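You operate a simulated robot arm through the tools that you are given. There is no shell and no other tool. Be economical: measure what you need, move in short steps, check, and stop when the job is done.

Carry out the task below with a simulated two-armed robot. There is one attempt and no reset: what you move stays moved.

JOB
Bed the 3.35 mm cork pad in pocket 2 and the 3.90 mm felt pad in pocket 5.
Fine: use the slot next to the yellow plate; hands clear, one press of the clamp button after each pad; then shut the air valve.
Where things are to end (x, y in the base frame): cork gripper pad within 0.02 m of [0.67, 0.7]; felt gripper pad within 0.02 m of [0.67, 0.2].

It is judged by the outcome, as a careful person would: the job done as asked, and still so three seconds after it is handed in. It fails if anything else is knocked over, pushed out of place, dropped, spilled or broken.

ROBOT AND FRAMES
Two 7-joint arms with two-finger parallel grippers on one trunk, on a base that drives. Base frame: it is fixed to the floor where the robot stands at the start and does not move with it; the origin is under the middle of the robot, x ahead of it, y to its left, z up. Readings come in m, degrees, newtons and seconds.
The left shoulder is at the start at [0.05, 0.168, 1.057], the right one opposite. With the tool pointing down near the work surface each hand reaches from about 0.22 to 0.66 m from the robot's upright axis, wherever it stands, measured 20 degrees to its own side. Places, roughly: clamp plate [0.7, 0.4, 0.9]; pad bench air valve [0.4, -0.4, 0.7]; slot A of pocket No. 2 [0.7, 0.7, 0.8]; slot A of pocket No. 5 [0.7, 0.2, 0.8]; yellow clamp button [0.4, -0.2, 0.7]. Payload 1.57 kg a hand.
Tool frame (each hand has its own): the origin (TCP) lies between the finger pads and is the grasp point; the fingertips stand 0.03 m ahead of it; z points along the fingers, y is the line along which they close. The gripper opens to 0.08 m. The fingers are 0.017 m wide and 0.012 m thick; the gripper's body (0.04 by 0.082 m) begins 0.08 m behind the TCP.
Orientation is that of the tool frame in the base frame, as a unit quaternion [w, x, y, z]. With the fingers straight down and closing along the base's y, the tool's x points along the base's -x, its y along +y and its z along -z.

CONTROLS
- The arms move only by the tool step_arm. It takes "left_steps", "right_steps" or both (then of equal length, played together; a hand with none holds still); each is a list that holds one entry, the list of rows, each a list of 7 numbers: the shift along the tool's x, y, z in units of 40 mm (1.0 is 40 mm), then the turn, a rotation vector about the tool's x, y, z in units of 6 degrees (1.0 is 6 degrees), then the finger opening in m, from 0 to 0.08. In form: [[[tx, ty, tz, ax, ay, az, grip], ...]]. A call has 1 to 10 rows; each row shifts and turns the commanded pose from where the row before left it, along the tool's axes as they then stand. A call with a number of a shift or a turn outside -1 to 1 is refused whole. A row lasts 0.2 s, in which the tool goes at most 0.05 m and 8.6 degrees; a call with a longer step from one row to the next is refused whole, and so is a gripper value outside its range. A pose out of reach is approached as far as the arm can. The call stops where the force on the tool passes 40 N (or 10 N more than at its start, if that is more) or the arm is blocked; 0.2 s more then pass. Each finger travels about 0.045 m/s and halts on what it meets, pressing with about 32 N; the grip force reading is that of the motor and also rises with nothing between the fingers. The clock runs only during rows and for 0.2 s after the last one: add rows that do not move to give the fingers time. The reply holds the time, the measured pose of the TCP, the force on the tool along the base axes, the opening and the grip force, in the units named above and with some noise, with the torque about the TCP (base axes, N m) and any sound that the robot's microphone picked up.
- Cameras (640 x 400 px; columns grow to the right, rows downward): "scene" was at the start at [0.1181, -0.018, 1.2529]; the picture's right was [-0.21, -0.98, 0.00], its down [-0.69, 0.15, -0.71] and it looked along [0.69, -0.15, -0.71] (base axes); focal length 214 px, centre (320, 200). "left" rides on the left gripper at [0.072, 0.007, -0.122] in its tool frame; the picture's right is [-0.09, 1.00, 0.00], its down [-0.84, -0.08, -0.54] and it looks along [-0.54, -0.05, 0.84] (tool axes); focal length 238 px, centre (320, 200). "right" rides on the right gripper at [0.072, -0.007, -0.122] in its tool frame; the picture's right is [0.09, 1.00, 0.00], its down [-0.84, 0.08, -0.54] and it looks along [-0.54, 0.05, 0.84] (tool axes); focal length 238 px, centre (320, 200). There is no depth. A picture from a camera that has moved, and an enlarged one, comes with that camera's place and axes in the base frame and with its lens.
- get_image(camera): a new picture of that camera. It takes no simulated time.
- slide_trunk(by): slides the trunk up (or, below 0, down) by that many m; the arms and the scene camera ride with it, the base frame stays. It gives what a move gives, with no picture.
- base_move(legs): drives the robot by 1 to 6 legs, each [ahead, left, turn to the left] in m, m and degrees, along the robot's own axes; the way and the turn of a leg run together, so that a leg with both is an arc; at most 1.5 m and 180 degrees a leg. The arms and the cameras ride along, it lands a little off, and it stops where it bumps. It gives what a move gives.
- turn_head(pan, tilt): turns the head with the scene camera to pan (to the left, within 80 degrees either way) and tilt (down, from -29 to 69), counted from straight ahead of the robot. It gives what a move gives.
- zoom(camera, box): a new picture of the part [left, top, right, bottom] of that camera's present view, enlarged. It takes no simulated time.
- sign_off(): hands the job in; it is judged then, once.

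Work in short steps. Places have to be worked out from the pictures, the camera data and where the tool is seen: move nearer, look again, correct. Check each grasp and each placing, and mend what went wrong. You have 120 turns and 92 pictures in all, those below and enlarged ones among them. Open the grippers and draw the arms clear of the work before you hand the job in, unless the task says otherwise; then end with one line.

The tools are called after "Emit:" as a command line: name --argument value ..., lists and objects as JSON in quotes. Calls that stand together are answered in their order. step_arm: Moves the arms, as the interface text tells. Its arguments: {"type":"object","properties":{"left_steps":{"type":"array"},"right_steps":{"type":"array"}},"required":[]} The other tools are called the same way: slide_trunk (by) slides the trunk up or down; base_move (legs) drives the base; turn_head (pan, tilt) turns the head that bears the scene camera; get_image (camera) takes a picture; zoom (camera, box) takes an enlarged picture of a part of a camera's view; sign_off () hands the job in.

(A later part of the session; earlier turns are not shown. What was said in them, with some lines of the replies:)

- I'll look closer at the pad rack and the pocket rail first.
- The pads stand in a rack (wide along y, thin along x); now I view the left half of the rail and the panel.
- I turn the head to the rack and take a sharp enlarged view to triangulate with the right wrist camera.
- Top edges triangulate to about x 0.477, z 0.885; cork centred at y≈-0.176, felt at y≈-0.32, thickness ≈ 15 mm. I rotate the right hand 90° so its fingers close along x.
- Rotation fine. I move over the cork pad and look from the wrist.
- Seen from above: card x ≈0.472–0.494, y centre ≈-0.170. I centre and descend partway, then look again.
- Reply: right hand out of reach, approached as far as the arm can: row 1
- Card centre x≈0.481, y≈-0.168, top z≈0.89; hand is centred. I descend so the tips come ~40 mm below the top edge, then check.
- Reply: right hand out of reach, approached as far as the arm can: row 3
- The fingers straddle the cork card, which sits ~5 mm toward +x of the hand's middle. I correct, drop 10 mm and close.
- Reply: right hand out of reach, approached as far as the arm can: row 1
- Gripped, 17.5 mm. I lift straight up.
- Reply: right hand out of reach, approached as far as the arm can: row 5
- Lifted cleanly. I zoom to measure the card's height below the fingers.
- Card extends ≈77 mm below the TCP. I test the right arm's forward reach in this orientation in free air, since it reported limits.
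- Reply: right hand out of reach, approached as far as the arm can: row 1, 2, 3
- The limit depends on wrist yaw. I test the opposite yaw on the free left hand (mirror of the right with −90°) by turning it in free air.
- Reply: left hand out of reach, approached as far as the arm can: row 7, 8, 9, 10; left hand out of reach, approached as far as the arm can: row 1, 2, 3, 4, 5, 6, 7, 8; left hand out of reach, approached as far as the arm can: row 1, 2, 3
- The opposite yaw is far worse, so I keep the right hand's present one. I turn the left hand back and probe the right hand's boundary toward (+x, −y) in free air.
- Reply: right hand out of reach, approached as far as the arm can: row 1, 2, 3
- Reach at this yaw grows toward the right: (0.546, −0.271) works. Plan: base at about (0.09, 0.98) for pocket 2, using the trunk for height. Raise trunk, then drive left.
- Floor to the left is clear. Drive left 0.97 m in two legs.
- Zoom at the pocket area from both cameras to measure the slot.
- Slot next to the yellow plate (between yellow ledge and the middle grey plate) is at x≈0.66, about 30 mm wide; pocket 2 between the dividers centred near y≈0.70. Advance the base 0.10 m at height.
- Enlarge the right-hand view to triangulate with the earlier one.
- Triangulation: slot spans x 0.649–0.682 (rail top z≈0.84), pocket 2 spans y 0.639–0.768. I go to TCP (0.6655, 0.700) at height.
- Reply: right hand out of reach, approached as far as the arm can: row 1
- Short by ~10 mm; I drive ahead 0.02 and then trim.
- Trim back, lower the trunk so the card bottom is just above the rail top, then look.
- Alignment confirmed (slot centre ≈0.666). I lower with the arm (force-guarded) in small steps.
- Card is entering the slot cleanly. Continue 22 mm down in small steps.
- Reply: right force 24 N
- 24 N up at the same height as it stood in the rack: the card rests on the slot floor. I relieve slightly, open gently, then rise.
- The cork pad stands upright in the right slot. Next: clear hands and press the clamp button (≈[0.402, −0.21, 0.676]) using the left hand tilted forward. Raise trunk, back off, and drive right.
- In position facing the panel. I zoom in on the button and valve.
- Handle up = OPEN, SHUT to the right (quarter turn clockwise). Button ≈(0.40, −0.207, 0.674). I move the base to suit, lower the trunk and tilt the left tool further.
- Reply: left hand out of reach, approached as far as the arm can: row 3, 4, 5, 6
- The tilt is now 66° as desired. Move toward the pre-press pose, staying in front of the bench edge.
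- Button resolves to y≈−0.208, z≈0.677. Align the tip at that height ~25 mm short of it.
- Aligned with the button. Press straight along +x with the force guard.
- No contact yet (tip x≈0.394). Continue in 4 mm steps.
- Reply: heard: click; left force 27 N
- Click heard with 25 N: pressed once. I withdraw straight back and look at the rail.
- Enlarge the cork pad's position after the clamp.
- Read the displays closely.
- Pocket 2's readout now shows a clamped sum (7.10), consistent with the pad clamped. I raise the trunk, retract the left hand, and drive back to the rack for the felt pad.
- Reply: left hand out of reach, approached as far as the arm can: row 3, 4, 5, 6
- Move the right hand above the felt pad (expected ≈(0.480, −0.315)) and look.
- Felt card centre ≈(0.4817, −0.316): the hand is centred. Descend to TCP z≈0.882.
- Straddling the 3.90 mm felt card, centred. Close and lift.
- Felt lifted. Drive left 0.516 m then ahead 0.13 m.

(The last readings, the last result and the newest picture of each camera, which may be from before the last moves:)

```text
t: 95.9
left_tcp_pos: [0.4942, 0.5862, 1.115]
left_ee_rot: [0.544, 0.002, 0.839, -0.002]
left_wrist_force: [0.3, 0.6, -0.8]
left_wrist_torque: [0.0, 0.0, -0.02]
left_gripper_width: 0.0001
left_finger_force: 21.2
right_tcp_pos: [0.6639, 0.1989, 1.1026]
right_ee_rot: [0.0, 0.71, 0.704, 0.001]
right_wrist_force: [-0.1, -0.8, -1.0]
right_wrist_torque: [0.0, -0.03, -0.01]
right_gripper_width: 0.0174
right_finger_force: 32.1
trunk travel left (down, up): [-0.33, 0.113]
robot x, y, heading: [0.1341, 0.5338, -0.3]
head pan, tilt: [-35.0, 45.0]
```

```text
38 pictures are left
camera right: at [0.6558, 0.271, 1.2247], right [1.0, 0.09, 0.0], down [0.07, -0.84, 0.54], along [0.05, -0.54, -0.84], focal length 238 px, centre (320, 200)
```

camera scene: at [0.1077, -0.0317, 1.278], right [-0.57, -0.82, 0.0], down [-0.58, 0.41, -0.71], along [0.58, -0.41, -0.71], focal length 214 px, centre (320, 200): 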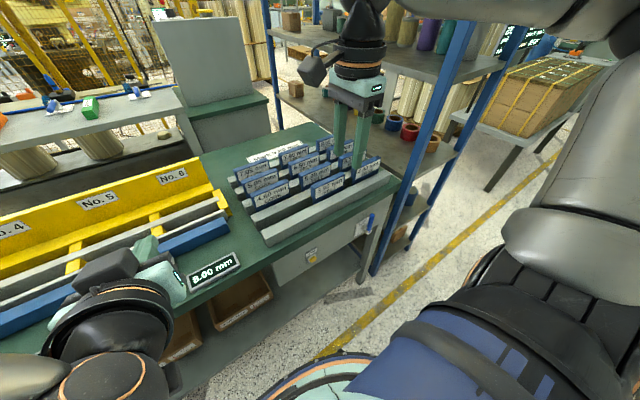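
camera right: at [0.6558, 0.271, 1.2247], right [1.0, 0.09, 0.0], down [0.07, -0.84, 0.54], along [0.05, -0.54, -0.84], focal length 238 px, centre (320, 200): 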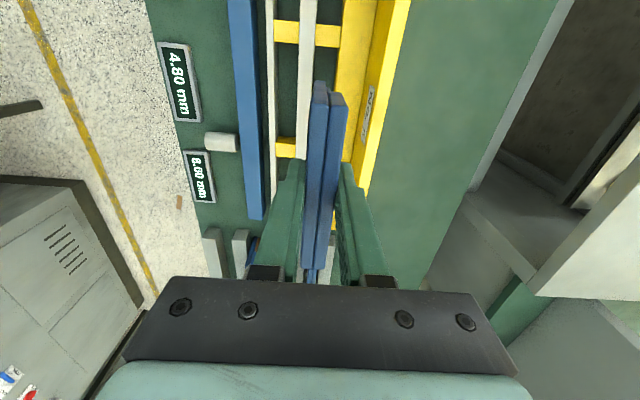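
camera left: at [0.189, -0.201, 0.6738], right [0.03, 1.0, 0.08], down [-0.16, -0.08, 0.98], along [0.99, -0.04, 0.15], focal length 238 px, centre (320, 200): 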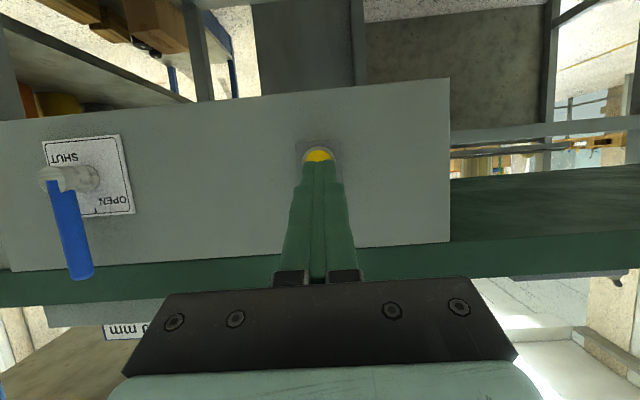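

Pocket 5 spans y≈0.140–0.271, slot centre x≈0.666. Trim to (0.666, 0.2045), lower the trunk 0.15 and check.

Emit:
step_arm --right_steps '[[[0.14, 0.05, 0, 0, 0, 0, 0], [0, 0, 0, 0, 0, 0, 0]]]'

Emit:
slide_trunk --by -0.153

Emit:
get_image --camera "right"

Emit:
get_image --camera "scene"

```text
t: 96.5
left_tcp_pos: [0.4959, 0.5867, 1.1135]
left_ee_rot: [0.544, 0.002, 0.839, -0.001]
left_wrist_force: [0.1, -0.2, -0.2]
left_wrist_torque: [-0.02, -0.01, -0.01]
left_gripper_width: 0.0002
left_finger_force: 21.7
right_tcp_pos: [0.6651, 0.2046, 1.1012]
right_ee_rot: [0.002, 0.71, 0.705, 0.001]
right_wrist_force: [-0.4, -0.3, -0.5]
right_wrist_torque: [0.01, -0.05, 0.0]
right_gripper_width: 0.0176
right_finger_force: 32.0
trunk travel left (down, up): [-0.33, 0.113]
robot x, y, heading: [0.134, 0.5363, -0.4]
head pan, tilt: [-35.0, 45.0]
```

```text
t: 98.3
left_tcp_pos: [0.4949, 0.5872, 0.9627]
left_ee_rot: [0.545, 0.001, 0.839, 0.0]
left_wrist_force: [-0.7, 0.7, -0.4]
left_wrist_torque: [0.03, 0.0, -0.03]
left_gripper_width: 0.0
left_finger_force: 21.0
right_tcp_pos: [0.6655, 0.2041, 0.9489]
right_ee_rot: [0.001, 0.709, 0.705, 0.002]
right_wrist_force: [0.2, -0.7, -1.2]
right_wrist_torque: [0.01, 0.01, 0.02]
right_gripper_width: 0.0173
right_finger_force: 31.9
trunk travel left (down, up): [-0.177, 0.266]
robot x, y, heading: [0.1312, 0.5338, -0.4]
head pan, tilt: [-35.0, 45.0]
```

```text
37 pictures are left
camera right: at [0.6583, 0.2768, 1.0713], right [1.0, 0.09, 0.0], down [0.07, -0.84, 0.54], along [0.05, -0.54, -0.84], focal length 238 px, centre (320, 200)
```

right: 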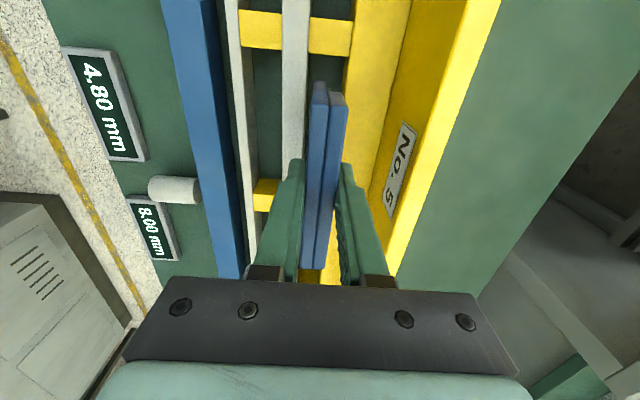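

```text
36 pictures are left
camera scene: at [0.2397, 0.4879, 1.205], right [-0.58, -0.82, 0.0], down [-0.58, 0.41, -0.71], along [0.58, -0.41, -0.71], focal length 214 px, centre (320, 200)
```

scene: 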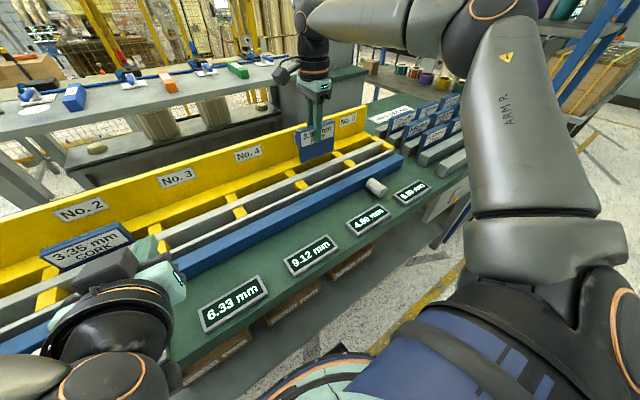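

Aligned over pocket 5. Lower with the arm under force guard.

Emit:
step_arm --right_steps '[[[0, 0, 0.3, 0, 0, 0, 0], [0, 0, 0.3, 0, 0, 0, 0], [0, 0, 0.3, 0, 0, 0, 0], [0, 0, 0.3, 0, 0, 0, 0], [0, 0, 0, 0, 0, 0, 0]]]'

Emit:
zoom --camera "scene" --box '[240, 70, 420, 190]'

Emit:
get_image --camera "right"

```text
t: 99.5
left_tcp_pos: [0.4956, 0.5875, 0.9617]
left_ee_rot: [0.545, 0.001, 0.839, 0.0]
left_wrist_force: [-0.7, -0.6, 0.6]
left_wrist_torque: [-0.01, 0.04, -0.04]
left_gripper_width: 0.0002
left_finger_force: 21.8
right_tcp_pos: [0.6641, 0.2046, 0.9004]
right_ee_rot: [0.0, 0.709, 0.705, 0.001]
right_wrist_force: [0.0, 0.0, -1.9]
right_wrist_torque: [0.02, -0.03, 0.01]
right_gripper_width: 0.0175
right_finger_force: 32.1
trunk travel left (down, up): [-0.177, 0.266]
robot x, y, heading: [0.1353, 0.5375, -0.3]
head pan, tilt: [-35.0, 45.0]
```

```text
3.33 times, centred on (330, 130) of scene
camera zoom: at [0.2398, 0.4878, 1.2049], right [-0.58, -0.82, 0.0], down [-0.58, 0.41, -0.71], along [0.58, -0.41, -0.71], focal length 715 px, centre (287, 433)
```

zoom: 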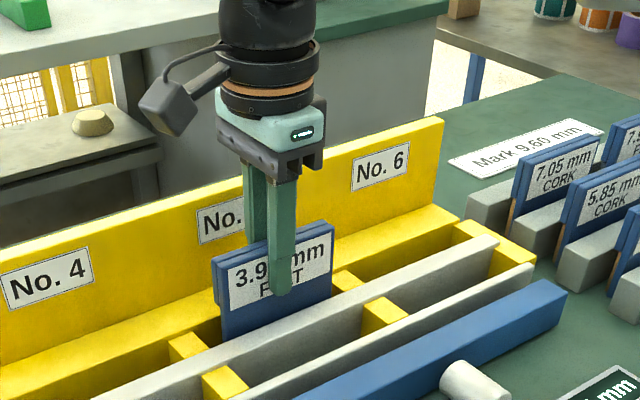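

```text
34 pictures are left
camera right: at [0.6575, 0.2764, 1.0231], right [1.0, 0.08, 0.0], down [0.07, -0.84, 0.54], along [0.05, -0.54, -0.84], focal length 238 px, centre (320, 200)
```

right: 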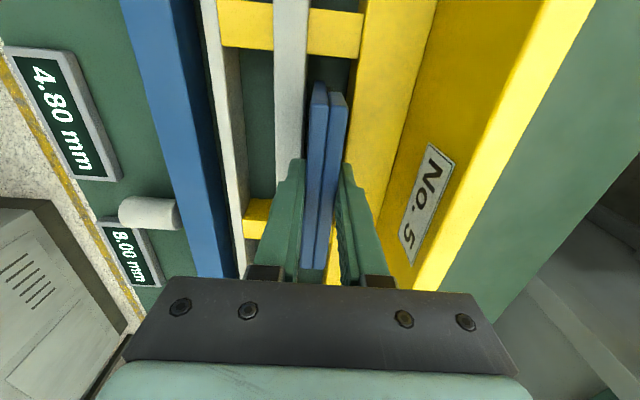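

Entering correctly. Continue to the floor.

Emit:
step_arm --right_steps '[[[0.05, 0.03, 0.15, 0, 0, 0, 0], [0, 0, 0.15, 0, 0, 0, 0], [0, 0, 0.12, 0, 0, 0, 0], [0, 0, 0.08, 0, 0, 0, 0], [0, 0, 0, 0, 0, 0, 0]]]'

```text
t: 100.7
left_tcp_pos: [0.4951, 0.5876, 0.9624]
left_ee_rot: [0.545, 0.002, 0.839, -0.001]
left_wrist_force: [-0.4, -0.5, 0.1]
left_wrist_torque: [-0.06, 0.0, 0.03]
left_gripper_width: 0.0
left_finger_force: 21.3
right_tcp_pos: [0.666, 0.2078, 0.8816]
right_ee_rot: [0.001, 0.709, 0.705, 0.003]
right_wrist_force: [-0.2, 0.6, 4.3]
right_wrist_torque: [0.06, 0.1, 0.0]
right_gripper_width: 0.0176
right_finger_force: 32.2
trunk travel left (down, up): [-0.177, 0.266]
robot x, y, heading: [0.1329, 0.5334, -0.2]
head pan, tilt: [-35.0, 45.0]
```

Just touching the floor (4 N at z 0.8816, as before). Release gently and rise.

Emit:
step_arm --right_steps '[[[0, 0, 0, 0, 0, 0, 0.02], [0, 0, 0, 0, 0, 0, 0.03], [0, 0, 0, 0, 0, 0, 0.035], [0, 0, 0, 0, 0, 0, 0.035]]]'

Emit:
step_arm --right_steps '[[[0, 0, -0.4, 0, 0, 0, 0.035], [0, 0, -0.8, 0, 0, 0, 0.035], [0, 0, -0.8, 0, 0, 0, 0.04], [0, 0, -0.8, 0, 0, 0, 0.04], [0, 0, 0, 0, 0, 0, 0.04]]]'

Emit:
get_image --camera "right"

Emit:
zoom --camera "scene" --box '[240, 70, 420, 190]'

```text
t: 101.7
left_tcp_pos: [0.4951, 0.5872, 0.9615]
left_ee_rot: [0.545, 0.002, 0.839, -0.001]
left_wrist_force: [-0.9, 0.3, 0.3]
left_wrist_torque: [-0.01, -0.01, -0.03]
left_gripper_width: 0.0001
left_finger_force: 20.7
right_tcp_pos: [0.6669, 0.2061, 0.8806]
right_ee_rot: [0.0, 0.709, 0.705, 0.002]
right_wrist_force: [-0.5, 0.0, -0.3]
right_wrist_torque: [-0.01, -0.04, 0.01]
right_gripper_width: 0.0353
right_finger_force: 0.1
trunk travel left (down, up): [-0.177, 0.266]
robot x, y, heading: [0.1313, 0.5346, -0.3]
head pan, tilt: [-35.0, 45.0]
```

```text
t: 102.9
left_tcp_pos: [0.496, 0.5876, 0.9615]
left_ee_rot: [0.544, 0.003, 0.839, -0.001]
left_wrist_force: [0.1, -0.6, 0.6]
left_wrist_torque: [-0.03, -0.02, 0.01]
left_gripper_width: 0.0
left_finger_force: 21.5
right_tcp_pos: [0.6667, 0.2073, 0.9932]
right_ee_rot: [0.0, 0.71, 0.704, 0.002]
right_wrist_force: [-0.1, 0.3, 0.6]
right_wrist_torque: [-0.01, 0.0, -0.04]
right_gripper_width: 0.0401
right_finger_force: 0.0
trunk travel left (down, up): [-0.177, 0.266]
robot x, y, heading: [0.1355, 0.5362, -0.6]
head pan, tilt: [-35.0, 45.0]
```

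```text
33 pictures are left
camera right: at [0.6601, 0.2788, 1.1159], right [1.0, 0.09, 0.0], down [0.07, -0.84, 0.54], along [0.05, -0.54, -0.84], focal length 238 px, centre (320, 200)
```

right: 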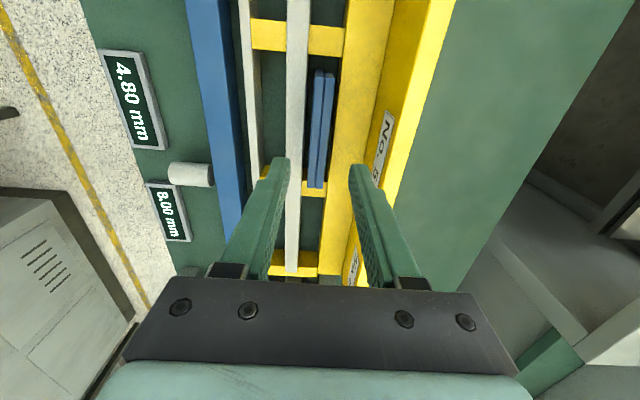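

```text
3.33 times, centred on (330, 130) of scene
camera zoom: at [0.2397, 0.4879, 1.205], right [-0.58, -0.82, 0.0], down [-0.58, 0.41, -0.71], along [0.58, -0.41, -0.71], focal length 715 px, centre (287, 433)
```

zoom: 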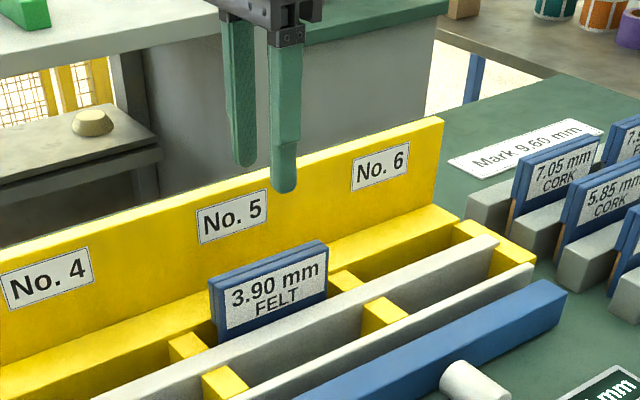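

Felt is seated upright in pocket 5's yellow-side slot. Now clear and go back to the button: raise, back off, retract right hand, drive right.

Emit:
slide_trunk --by 0.08

Emit:
base_move --legs '[[-0.335, 0, 0.5]]'

Emit:
step_arm --right_steps '[[[0, -0.5, 0, 0, 0, 0, 0.04], [0.05, -0.5, 0, 0, 0, 0, 0.04], [0.1, -0.5, 0, 0, 0, 0, 0.04], [0.1, -0.5, 0, 0, 0, 0, 0.04], [0.1, -0.5, 0, 0, 0, 0, 0.04], [0.1, -0.5, 0, 0, 0, 0, 0.04], [0.1, -0.5, 0, 0, 0, 0, 0.04], [0.1, -0.5, 0, 0, 0, 0, 0.04], [0.1, -0.5, 0, 0, 0, 0, 0.04]]]'

Emit:
base_move --legs '[[0, -0.845, 0]]'

```text
t: 104.0
left_tcp_pos: [0.4956, 0.5862, 1.0422]
left_ee_rot: [0.544, 0.001, 0.839, 0.0]
left_wrist_force: [0.4, -0.2, -0.1]
left_wrist_torque: [-0.01, 0.01, 0.01]
left_gripper_width: 0.0
left_finger_force: 21.7
right_tcp_pos: [0.6666, 0.207, 1.0737]
right_ee_rot: [0.0, 0.71, 0.704, 0.002]
right_wrist_force: [1.1, -0.4, 0.7]
right_wrist_torque: [0.02, -0.01, 0.01]
right_gripper_width: 0.0398
right_finger_force: 0.0
trunk travel left (down, up): [-0.257, 0.186]
robot x, y, heading: [0.1353, 0.54, -0.4]
head pan, tilt: [-35.0, 45.0]
```

```text
t: 106.2
left_tcp_pos: [0.1621, 0.5923, 1.0429]
left_ee_rot: [0.544, -0.005, 0.839, 0.003]
left_wrist_force: [-0.2, 0.1, -0.1]
left_wrist_torque: [0.01, -0.02, -0.04]
left_gripper_width: 0.0
left_finger_force: 21.3
right_tcp_pos: [0.3411, 0.2143, 1.0735]
right_ee_rot: [0.001, 0.704, 0.71, 0.001]
right_wrist_force: [-0.1, 0.1, 0.0]
right_wrist_torque: [-0.04, 0.0, 0.0]
right_gripper_width: 0.0399
right_finger_force: 0.0
trunk travel left (down, up): [-0.257, 0.186]
robot x, y, heading: [-0.1964, 0.5341, 0.5]
head pan, tilt: [-35.0, 45.0]
```

```text
t: 108.2
left_tcp_pos: [0.164, 0.5929, 1.0417]
left_ee_rot: [0.545, -0.005, 0.839, 0.003]
left_wrist_force: [-0.5, 0.7, -0.2]
left_wrist_torque: [-0.04, -0.01, 0.03]
left_gripper_width: 0.0001
left_finger_force: 21.3
right_tcp_pos: [0.1596, 0.2446, 1.0719]
right_ee_rot: [0.001, 0.704, 0.71, 0.002]
right_wrist_force: [-0.3, 0.7, -0.1]
right_wrist_torque: [0.02, 0.0, 0.03]
right_gripper_width: 0.04
right_finger_force: 0.0
trunk travel left (down, up): [-0.257, 0.186]
robot x, y, heading: [-0.1951, 0.5418, 0.5]
head pan, tilt: [-35.0, 45.0]
```

```text
t: 115.9
left_tcp_pos: [0.1717, -0.2394, 1.0422]
left_ee_rot: [0.545, -0.006, 0.839, 0.004]
left_wrist_force: [0.2, -0.1, 1.2]
left_wrist_torque: [0.01, 0.0, 0.02]
left_gripper_width: 0.0
left_finger_force: 21.2
right_tcp_pos: [0.1695, -0.5881, 1.0722]
right_ee_rot: [0.001, 0.703, 0.711, 0.002]
right_wrist_force: [-0.2, -0.1, -0.1]
right_wrist_torque: [-0.01, 0.01, -0.01]
right_gripper_width: 0.0396
right_finger_force: 0.1
trunk travel left (down, up): [-0.257, 0.186]
robot x, y, heading: [-0.1879, -0.2972, 0.5]
head pan, tilt: [-35.0, 45.0]
```

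Lower the trunk and bring the left tip back to the pre-press pose.

Emit:
slide_trunk --by -0.157

Emit:
step_arm --left_steps '[[[0.474, 0.135, 0.935, 0, 0, 0, 0], [0.474, 0.135, 0.935, 0, 0, 0, 0], [0.474, 0.135, 0.935, 0, 0, 0, 0], [0.474, 0.135, 0.935, 0, 0, 0, 0], [0.474, 0.135, 0.8, 0, 0, 0, 0], [0, 0, 0, 0, 0, 0, 0]]]'

```text
t: 117.8
left_tcp_pos: [0.1717, -0.2397, 0.8846]
left_ee_rot: [0.545, -0.006, 0.839, 0.003]
left_wrist_force: [-0.6, 0.2, 0.1]
left_wrist_torque: [-0.02, -0.01, -0.01]
left_gripper_width: 0.0
left_finger_force: 21.0
right_tcp_pos: [0.17, -0.5879, 0.9158]
right_ee_rot: [0.001, 0.702, 0.712, 0.002]
right_wrist_force: [-1.0, 0.0, -0.1]
right_wrist_torque: [0.02, -0.01, 0.02]
right_gripper_width: 0.04
right_finger_force: 0.0
trunk travel left (down, up): [-0.1, 0.343]
robot x, y, heading: [-0.1895, -0.2972, 0.6]
head pan, tilt: [-35.0, 45.0]
```

```text
t: 119.2
left_tcp_pos: [0.2957, -0.2111, 0.7255]
left_ee_rot: [0.545, -0.006, 0.839, 0.005]
left_wrist_force: [-0.3, -0.1, 0.2]
left_wrist_torque: [-0.03, -0.01, 0.0]
left_gripper_width: 0.0
left_finger_force: 21.6
right_tcp_pos: [0.1698, -0.5885, 0.9145]
right_ee_rot: [0.0, 0.703, 0.711, 0.002]
right_wrist_force: [0.2, 0.7, 0.6]
right_wrist_torque: [0.02, -0.01, 0.01]
right_gripper_width: 0.0398
right_finger_force: 0.1
trunk travel left (down, up): [-0.1, 0.343]
robot x, y, heading: [-0.1875, -0.2994, 0.9]
head pan, tilt: [-35.0, 45.0]
```

Close in on the pre-press point.

Emit:
step_arm --left_steps '[[[0.2, 0.05, 0.625, 0, 0, 0, 0], [0.2, 0.05, 0.625, 0, 0, 0, 0], [0, 0, 0, 0, 0, 0, 0]]]'

Emit:
get_image --camera "left"

```text
t: 120.0
left_tcp_pos: [0.3372, -0.2079, 0.6891]
left_ee_rot: [0.545, -0.006, 0.839, 0.004]
left_wrist_force: [0.6, 0.4, -0.2]
left_wrist_torque: [-0.03, 0.03, -0.01]
left_gripper_width: 0.0
left_finger_force: 21.0
right_tcp_pos: [0.1695, -0.5879, 0.9147]
right_ee_rot: [0.001, 0.703, 0.711, 0.002]
right_wrist_force: [0.3, 0.8, 0.8]
right_wrist_torque: [-0.02, -0.01, -0.02]
right_gripper_width: 0.0399
right_finger_force: 0.0
trunk travel left (down, up): [-0.1, 0.343]
robot x, y, heading: [-0.1861, -0.2971, 0.5]
head pan, tilt: [-35.0, 45.0]
```

```text
31 pictures are left
camera left: at [0.1969, -0.2023, 0.6726], right [0.02, 1.0, 0.08], down [-0.15, -0.08, 0.98], along [0.99, -0.04, 0.15], focal length 238 px, centre (320, 200)
```

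left: 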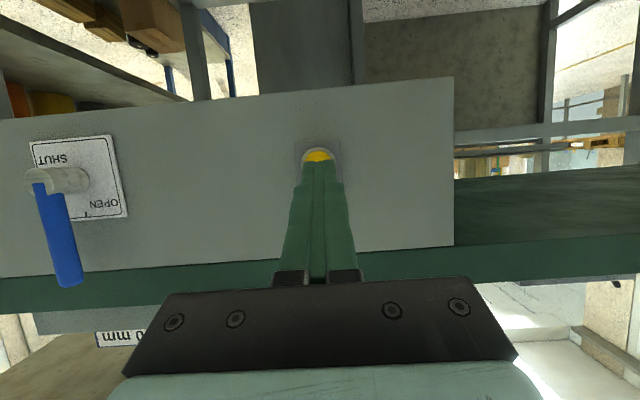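

Aligned as before. One press, ending where it clicked last time.

Emit:
step_arm --left_steps '[[[-0.1, 0, 0.228, 0, 0, 0, 0], [-0.1, 0, 0.228, 0, 0, 0, 0], [-0.08, 0, 0.182, 0, 0, 0, 0], [-0.04, 0, 0.09, 0, 0, 0, 0], [-0.04, 0, 0.09, 0, 0, 0, 0], [-0.04, 0, 0.09, 0, 0, 0, 0]]]'

```text
t: 121.3
left_tcp_pos: [0.3731, -0.2067, 0.6884]
left_ee_rot: [0.544, -0.005, 0.839, 0.004]
left_wrist_force: [-24.0, 4.0, 7.9]
left_wrist_torque: [0.04, -0.14, 0.08]
left_gripper_width: 0.0001
left_finger_force: 21.4
right_tcp_pos: [0.167, -0.5887, 0.9152]
right_ee_rot: [0.001, 0.703, 0.712, 0.003]
right_wrist_force: [0.6, 0.3, 0.4]
right_wrist_torque: [0.01, 0.0, 0.03]
right_gripper_width: 0.0401
right_finger_force: 0.0
trunk travel left (down, up): [-0.1, 0.343]
robot x, y, heading: [-0.1893, -0.2978, 0.6]
head pan, tilt: [-35.0, 45.0]
heard: click
```

Clicked once. Withdraw and check the rail.

Emit:
step_arm --left_steps '[[[0.1, 0, -0.228, 0, 0, 0, 0], [0.2, 0, -0.456, 0, 0, 0, 0], [0.4, 0, -0.9, 0, 0, 0, 0], [0.4, 0, -0.9, 0, 0, 0, 0]]]'

Emit:
turn_head --pan 35 --tilt 35

Emit:
zoom --camera "scene" --box '[180, 80, 410, 200]'

Emit:
turn_head --pan -5 --tilt 45

Emit:
get_image --camera "scene"

```text
t: 122.3
left_tcp_pos: [0.271, -0.2077, 0.6889]
left_ee_rot: [0.546, -0.006, 0.838, 0.005]
left_wrist_force: [-0.5, -1.0, 0.4]
left_wrist_torque: [0.01, 0.02, 0.0]
left_gripper_width: 0.0001
left_finger_force: 21.3
right_tcp_pos: [0.1701, -0.5886, 0.9153]
right_ee_rot: [0.001, 0.703, 0.711, 0.002]
right_wrist_force: [0.0, -1.1, 0.6]
right_wrist_torque: [-0.02, 0.01, 0.01]
right_gripper_width: 0.0397
right_finger_force: 0.0
trunk travel left (down, up): [-0.1, 0.343]
robot x, y, heading: [-0.1885, -0.2983, 0.8]
head pan, tilt: [-35.0, 45.0]
```

```text
t: 123.8
left_tcp_pos: [0.2697, -0.207, 0.6872]
left_ee_rot: [0.545, -0.007, 0.838, 0.005]
left_wrist_force: [-0.2, 0.4, 0.4]
left_wrist_torque: [0.0, 0.01, -0.01]
left_gripper_width: 0.0
left_finger_force: 21.4
right_tcp_pos: [0.1687, -0.5886, 0.9152]
right_ee_rot: [0.0, 0.703, 0.711, 0.002]
right_wrist_force: [0.0, 0.3, -0.2]
right_wrist_torque: [0.03, 0.03, -0.01]
right_gripper_width: 0.04
right_finger_force: 0.1
trunk travel left (down, up): [-0.1, 0.343]
robot x, y, heading: [-0.1878, -0.2987, 0.3]
head pan, tilt: [35.0, 35.0]
```

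```text
2.78 times, centred on (295, 140) of scene
camera zoom: at [-0.0778, -0.2464, 1.1428], right [0.58, -0.81, 0.0], down [-0.47, -0.33, -0.82], along [0.67, 0.48, -0.57], focal length 597 px, centre (390, 367)
```

zoom: 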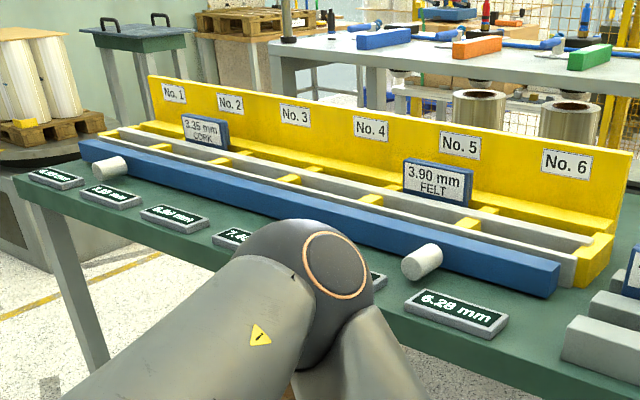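

```text
t: 124.8
left_tcp_pos: [0.2707, -0.2068, 0.6874]
left_ee_rot: [0.544, -0.006, 0.839, 0.004]
left_wrist_force: [0.4, 0.1, 0.0]
left_wrist_torque: [0.0, 0.03, 0.0]
left_gripper_width: 0.0
left_finger_force: 22.2
right_tcp_pos: [0.1687, -0.588, 0.9153]
right_ee_rot: [0.0, 0.703, 0.712, 0.002]
right_wrist_force: [0.1, 0.0, 0.0]
right_wrist_torque: [0.01, 0.02, 0.02]
right_gripper_width: 0.0401
right_finger_force: 0.0
trunk travel left (down, up): [-0.1, 0.343]
robot x, y, heading: [-0.1877, -0.2987, 0.8]
head pan, tilt: [-5.0, 45.0]
```

```text
29 pictures are left
camera scene: at [-0.0683, -0.3037, 1.128], right [-0.07, -1.0, 0.0], down [-0.7, 0.05, -0.71], along [0.71, -0.05, -0.71], focal length 214 px, centre (320, 200)
```

scene: 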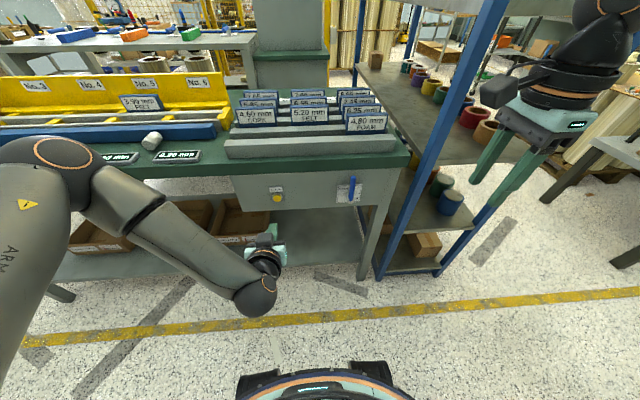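

Both pads stand clamped in place. Now the valve: shift the base right 0.17 m so the left hand faces the lever, and measure it.

Emit:
base_move --legs '[[0, -0.17, -0.6]]'

Emit:
get_image --camera "left"

Emit:
zoom --camera "scene" --box '[230, 150, 390, 250]'

```text
t: 127.0
left_tcp_pos: [0.2712, -0.3817, 0.6881]
left_ee_rot: [0.545, -0.002, 0.839, 0.002]
left_wrist_force: [0.1, -0.6, -0.6]
left_wrist_torque: [-0.02, 0.04, 0.01]
left_gripper_width: 0.0
left_finger_force: 20.6
right_tcp_pos: [0.1674, -0.7616, 0.9145]
right_ee_rot: [0.001, 0.706, 0.708, 0.002]
right_wrist_force: [-0.4, 0.0, 0.5]
right_wrist_torque: [-0.03, 0.0, 0.0]
right_gripper_width: 0.0401
right_finger_force: 0.0
trunk travel left (down, up): [-0.1, 0.343]
robot x, y, heading: [-0.1862, -0.467, 0.0]
head pan, tilt: [-5.0, 45.0]
```

```text
28 pictures are left
camera left: at [0.1321, -0.3755, 0.6712], right [0.03, 1.0, 0.08], down [-0.15, -0.08, 0.98], along [0.99, -0.05, 0.15], focal length 238 px, centre (320, 200)
```

left: 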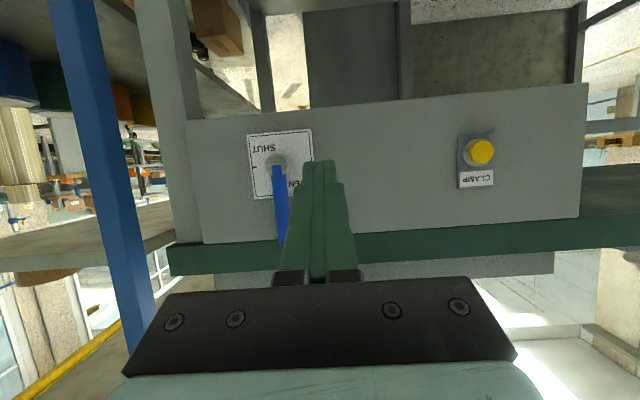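

```text
4.00 times, centred on (310, 200) of scene
camera zoom: at [-0.0672, -0.475, 1.128], right [-0.08, -1.0, 0.0], down [-0.7, 0.06, -0.71], along [0.7, -0.06, -0.71], focal length 858 px, centre (360, 200)
```

zoom: 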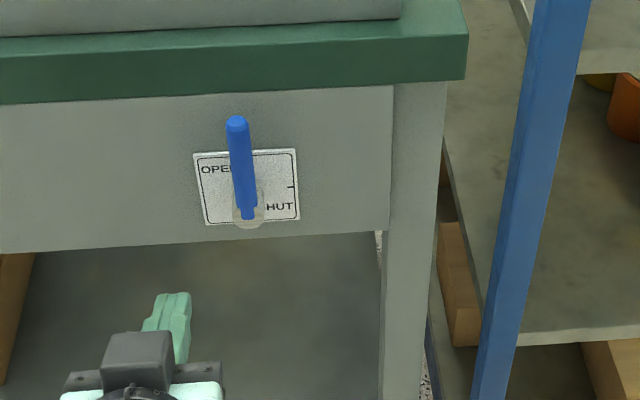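

Lever: pivot ≈(0.38, −0.427, 0.666), top ≈(0.38, −0.43, 0.757). I bring the left tip to the lever's left side near its top.

Emit:
step_arm --left_steps '[[[-0.84, 0, 0.03, 0, 0, 0, 0], [-0.84, 0, 0.03, 0, 0, 0, 0], [-0.225, 0, 0.5, 0, 0, 0, 0], [-0.225, 0, 0.5, 0, 0, 0, 0], [-0.2, 0, 0.44, 0, 0, 0, 0], [0, 0, 0, 0, 0, 0, 0]]]'

Emit:
zoom --camera "scene" --box '[230, 150, 390, 250]'

Emit:
get_image --camera "left"

```text
t: 128.4
left_tcp_pos: [0.363, -0.3823, 0.7486]
left_ee_rot: [0.545, -0.001, 0.839, 0.0]
left_wrist_force: [-0.5, -0.9, 0.0]
left_wrist_torque: [0.0, 0.02, -0.05]
left_gripper_width: 0.0001
left_finger_force: 21.5
right_tcp_pos: [0.1683, -0.7611, 0.9153]
right_ee_rot: [0.0, 0.706, 0.708, 0.002]
right_wrist_force: [-0.6, -1.0, 0.1]
right_wrist_torque: [-0.02, 0.0, -0.03]
right_gripper_width: 0.0398
right_finger_force: 0.0
trunk travel left (down, up): [-0.1, 0.343]
robot x, y, heading: [-0.1889, -0.4678, 0.4]
head pan, tilt: [-5.0, 45.0]
```

```text
4.00 times, centred on (310, 200) of scene
camera zoom: at [-0.0672, -0.475, 1.128], right [-0.08, -1.0, 0.0], down [-0.7, 0.06, -0.71], along [0.7, -0.06, -0.71], focal length 858 px, centre (360, 200)
```

zoom: 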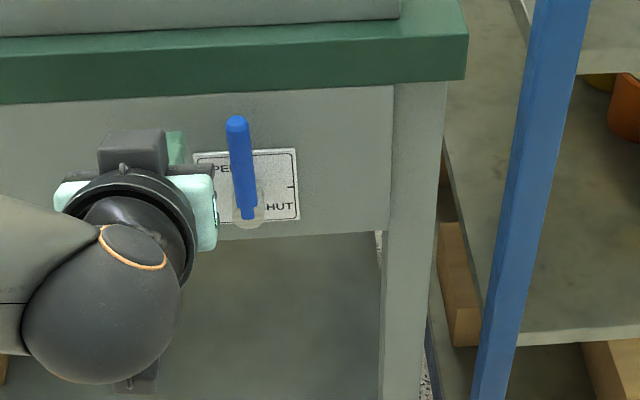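

```text
25 pictures are left
camera left: at [0.2244, -0.3751, 0.7321], right [0.03, 1.0, 0.08], down [-0.15, -0.08, 0.98], along [0.99, -0.05, 0.15], focal length 238 px, centre (320, 200)
```

left: 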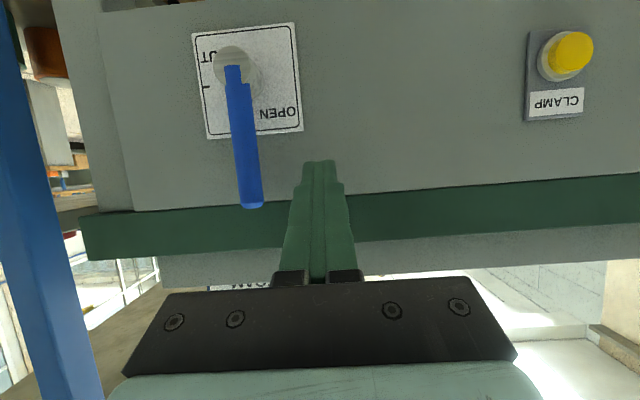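

Lever confirmed at y≈−0.428, finger clear to its left. Push in a clockwise arc; first part and check.

Emit:
step_arm --left_steps '[[[0, -0.66, 0, 0, 0, 0, 0], [0, -0.45, 0, 0, 0, 0, 0], [0, -0.44, 0, 0, 0, 0, 0], [0.19, -0.39, 0.087, 0, 0, 0, 0]]]'

Emit:
get_image --camera "left"

```text
t: 129.4
left_tcp_pos: [0.365, -0.4585, 0.7404]
left_ee_rot: [0.545, -0.002, 0.838, 0.002]
left_wrist_force: [-0.5, 0.6, -0.3]
left_wrist_torque: [0.01, 0.0, -0.01]
left_gripper_width: 0.0
left_finger_force: 21.2
right_tcp_pos: [0.1681, -0.7626, 0.916]
right_ee_rot: [0.0, 0.706, 0.708, 0.002]
right_wrist_force: [-0.3, 0.5, 0.0]
right_wrist_torque: [0.02, -0.02, 0.02]
right_gripper_width: 0.0401
right_finger_force: 0.1
trunk travel left (down, up): [-0.1, 0.343]
robot x, y, heading: [-0.1867, -0.4707, 0.2]
head pan, tilt: [-5.0, 45.0]
```

```text
24 pictures are left
camera left: at [0.2245, -0.4526, 0.7235], right [0.03, 1.0, 0.08], down [-0.15, -0.08, 0.98], along [0.99, -0.04, 0.15], focal length 238 px, centre (320, 200)
```

left: 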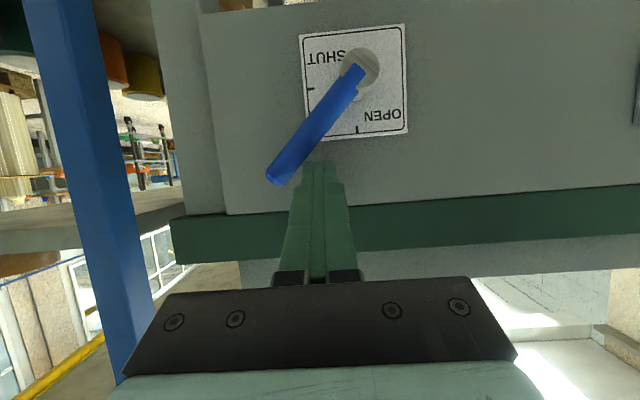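

The lever is at ~40° and moving freely; horizontal tick marks SHUT. Continue the arc.

Emit:
step_arm --left_steps '[[[0.19, -0.43, 0.087, 0, 0, 0, 0], [0.342, -0.23, 0.154, 0, 0, 0, 0], [0.342, -0.23, 0.154, 0, 0, 0, 0], [0, 0, 0, 0, 0, 0, 0]]]'

Emit:
get_image --camera "left"

```text
t: 130.4
left_tcp_pos: [0.3646, -0.4946, 0.7019]
left_ee_rot: [0.545, -0.002, 0.838, 0.001]
left_wrist_force: [0.4, -0.1, -0.1]
left_wrist_torque: [-0.01, -0.01, -0.01]
left_gripper_width: 0.0
left_finger_force: 21.3
right_tcp_pos: [0.169, -0.7622, 0.9162]
right_ee_rot: [0.001, 0.706, 0.708, 0.002]
right_wrist_force: [0.4, 0.0, 0.5]
right_wrist_torque: [-0.03, 0.02, 0.0]
right_gripper_width: 0.0401
right_finger_force: 0.2
trunk travel left (down, up): [-0.1, 0.343]
robot x, y, heading: [-0.1901, -0.4663, 0.2]
head pan, tilt: [-5.0, 45.0]
```

```text
23 pictures are left
camera left: at [0.2254, -0.4888, 0.6845], right [0.03, 1.0, 0.08], down [-0.15, -0.08, 0.98], along [0.99, -0.05, 0.15], focal length 238 px, centre (320, 200)
```

left: 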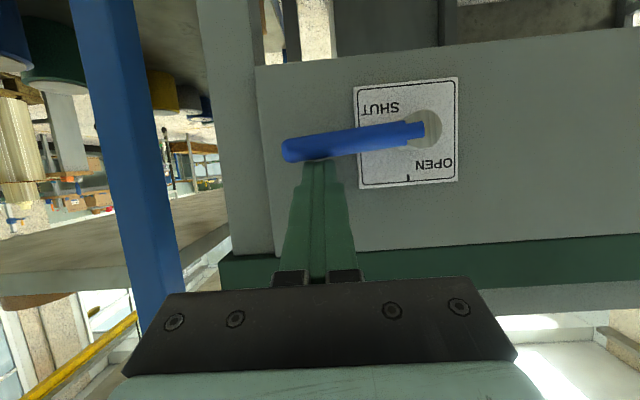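

Nearly horizontal, a few degrees short. Push down in small steps until a stop is felt.

Emit:
step_arm --left_steps '[[[0.09, 0, 0.04, 0, 0, 0, 0], [0.09, 0, 0.04, 0, 0, 0, 0], [0, 0, 0, 0, 0, 0, 0]]]'

Emit:
get_image --camera "left"

```text
t: 131.2
left_tcp_pos: [0.3659, -0.4945, 0.6952]
left_ee_rot: [0.546, -0.002, 0.838, 0.001]
left_wrist_force: [1.1, -0.9, 6.4]
left_wrist_torque: [0.02, -0.16, 0.06]
left_gripper_width: 0.0
left_finger_force: 20.8
right_tcp_pos: [0.1685, -0.7616, 0.9147]
right_ee_rot: [0.001, 0.706, 0.708, 0.003]
right_wrist_force: [0.1, -0.1, 0.2]
right_wrist_torque: [-0.03, 0.03, -0.02]
right_gripper_width: 0.0399
right_finger_force: 0.2
trunk travel left (down, up): [-0.1, 0.343]
robot x, y, heading: [-0.1845, -0.4664, 0.2]
head pan, tilt: [-5.0, 45.0]
```

```text
22 pictures are left
camera left: at [0.2259, -0.4889, 0.6782], right [0.03, 1.0, 0.08], down [-0.16, -0.08, 0.98], along [0.99, -0.04, 0.16], focal length 238 px, centre (320, 200)
```

left: 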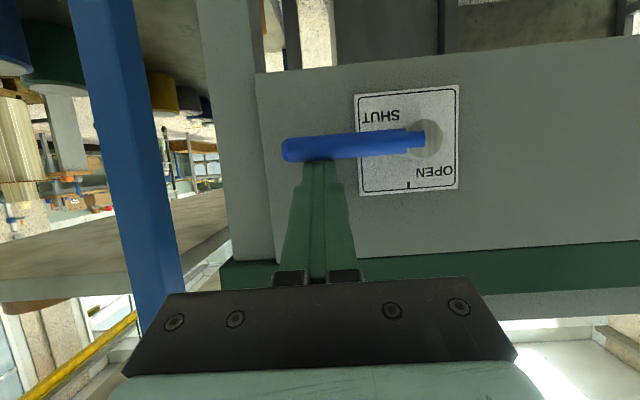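

6 N against the stop and the lever is parallel with the panel: shut. Lift off slightly and withdraw.

Emit:
step_arm --left_steps '[[[-0.23, 0, -0.1, 0, 0, 0, 0], [0.3, 0, -0.68, 0, 0, 0, 0], [0.4, 0, -0.9, 0, 0, 0, 0], [0.4, 0, -0.9, 0, 0, 0, 0], [0, 0, 0, 0, 0, 0, 0]]]'

Emit:
zoom --camera "scene" --box '[230, 130, 390, 230]'

```text
t: 132.4
left_tcp_pos: [0.2574, -0.4946, 0.706]
left_ee_rot: [0.544, -0.002, 0.839, 0.002]
left_wrist_force: [-0.1, 0.7, 0.5]
left_wrist_torque: [-0.01, -0.03, -0.01]
left_gripper_width: 0.0003
left_finger_force: 21.3
right_tcp_pos: [0.1679, -0.762, 0.915]
right_ee_rot: [0.0, 0.706, 0.708, 0.002]
right_wrist_force: [0.4, 1.0, -0.1]
right_wrist_torque: [-0.03, 0.0, -0.01]
right_gripper_width: 0.0399
right_finger_force: 0.1
trunk travel left (down, up): [-0.1, 0.343]
robot x, y, heading: [-0.1858, -0.4641, 0.1]
head pan, tilt: [-5.0, 45.0]
```

```text
4.00 times, centred on (310, 180) of scene
camera zoom: at [-0.0672, -0.4751, 1.128], right [-0.08, -1.0, 0.0], down [-0.7, 0.06, -0.71], along [0.7, -0.06, -0.71], focal length 858 px, centre (360, 280)
```

zoom: 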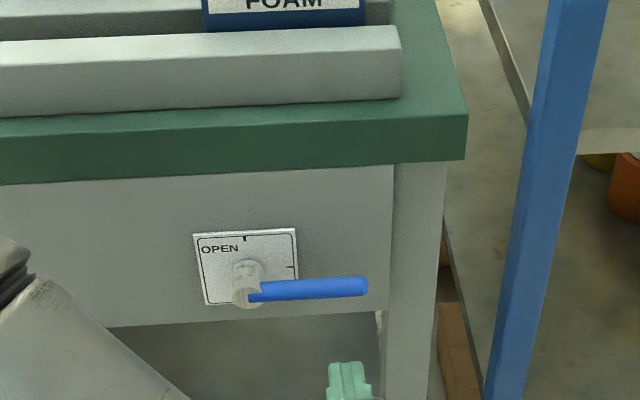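

Valve is shut. Back the robot off, open the left gripper, and take a last look at the rail.

Emit:
base_move --legs '[[-0.2, 0.2, 0]]'

Emit:
step_arm --left_steps '[[[0, 0, 0, 0, 0, 0, 0.04], [0, 0, 0, 0, 0, 0, 0.08], [0, 0, 0, 0, 0, 0, 0.08], [0, 0, 0, 0, 0, 0, 0.08], [0, 0, 0, 0, 0, 0, 0.08]]]' --right_steps '[[[0, 0, 0, 0, 0, 0, 0.06], [0, 0, 0, 0, 0, 0, 0.08], [0, 0, 0, 0, 0, 0, 0.08], [0, 0, 0, 0, 0, 0, 0.08], [0, 0, 0, 0, 0, 0, 0.08]]]'

Emit:
turn_head --pan 30 --tilt 30

Emit:
get_image --camera "scene"

Emit:
zoom --camera "scene" --box '[220, 90, 420, 200]'

```text
t: 134.7
left_tcp_pos: [0.0554, -0.2947, 0.7062]
left_ee_rot: [0.544, -0.004, 0.839, 0.003]
left_wrist_force: [1.3, 0.1, -0.2]
left_wrist_torque: [0.0, -0.03, 0.0]
left_gripper_width: 0.0002
left_finger_force: 21.3
right_tcp_pos: [-0.0345, -0.562, 0.9153]
right_ee_rot: [0.001, 0.703, 0.711, 0.001]
right_wrist_force: [-0.1, 0.6, -0.3]
right_wrist_torque: [0.01, 0.01, 0.01]
right_gripper_width: 0.0399
right_finger_force: 0.1
trunk travel left (down, up): [-0.1, 0.343]
robot x, y, heading: [-0.3923, -0.2689, 0.3]
head pan, tilt: [-5.0, 45.0]
```

```text
t: 135.9
left_tcp_pos: [0.0548, -0.2948, 0.7058]
left_ee_rot: [0.544, -0.005, 0.839, 0.003]
left_wrist_force: [-0.8, -0.3, 0.3]
left_wrist_torque: [0.0, -0.03, 0.01]
left_gripper_width: 0.0798
left_finger_force: 0.1
right_tcp_pos: [-0.0336, -0.5631, 0.9148]
right_ee_rot: [0.001, 0.704, 0.71, 0.002]
right_wrist_force: [0.0, -0.3, 0.4]
right_wrist_torque: [-0.01, 0.0, 0.03]
right_gripper_width: 0.0801
right_finger_force: 0.0
trunk travel left (down, up): [-0.1, 0.343]
robot x, y, heading: [-0.3946, -0.2711, 0.2]
head pan, tilt: [-5.0, 45.0]
```

```text
t: 136.9
left_tcp_pos: [0.0538, -0.2947, 0.707]
left_ee_rot: [0.545, -0.005, 0.838, 0.003]
left_wrist_force: [-0.6, 0.6, 0.2]
left_wrist_torque: [-0.01, 0.01, 0.02]
left_gripper_width: 0.0799
left_finger_force: 0.0
right_tcp_pos: [-0.0345, -0.5627, 0.9148]
right_ee_rot: [0.001, 0.705, 0.71, 0.002]
right_wrist_force: [-0.1, 0.0, -0.5]
right_wrist_torque: [-0.01, 0.02, 0.03]
right_gripper_width: 0.0799
right_finger_force: 0.1
trunk travel left (down, up): [-0.1, 0.343]
robot x, y, heading: [-0.3935, -0.2707, 0.3]
head pan, tilt: [30.0, 30.0]
```

```text
20 pictures are left
camera scene: at [-0.2734, -0.2248, 1.1505], right [0.51, -0.86, 0.0], down [-0.43, -0.25, -0.87], along [0.75, 0.44, -0.5], focal length 214 px, centre (320, 200)
```

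scene: 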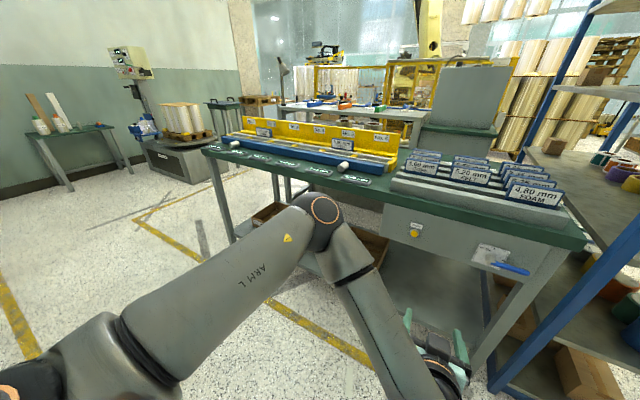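

```text
3.20 times, centred on (320, 145) of scene
camera zoom: at [-0.2734, -0.2248, 1.1505], right [0.51, -0.86, 0.0], down [-0.43, -0.25, -0.87], along [0.75, 0.44, -0.5], focal length 686 px, centre (320, 376)
```

zoom: 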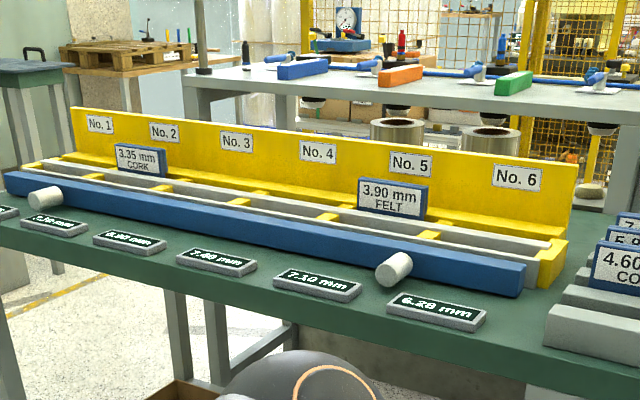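

Both pads stand in their pockets, the clamp was pressed once after each, the valve is shut, and the grippers are open and clear. I hand the job in.

Emit:
sign_off

```text
The job is handed in.
```

The 3.35 mm cork pad is bedded in pocket 2 and the 3.90 mm felt pad in pocket 5, both in the slot next to the yellow plate; the clamp button was pressed once after each, and the air valve is shut.
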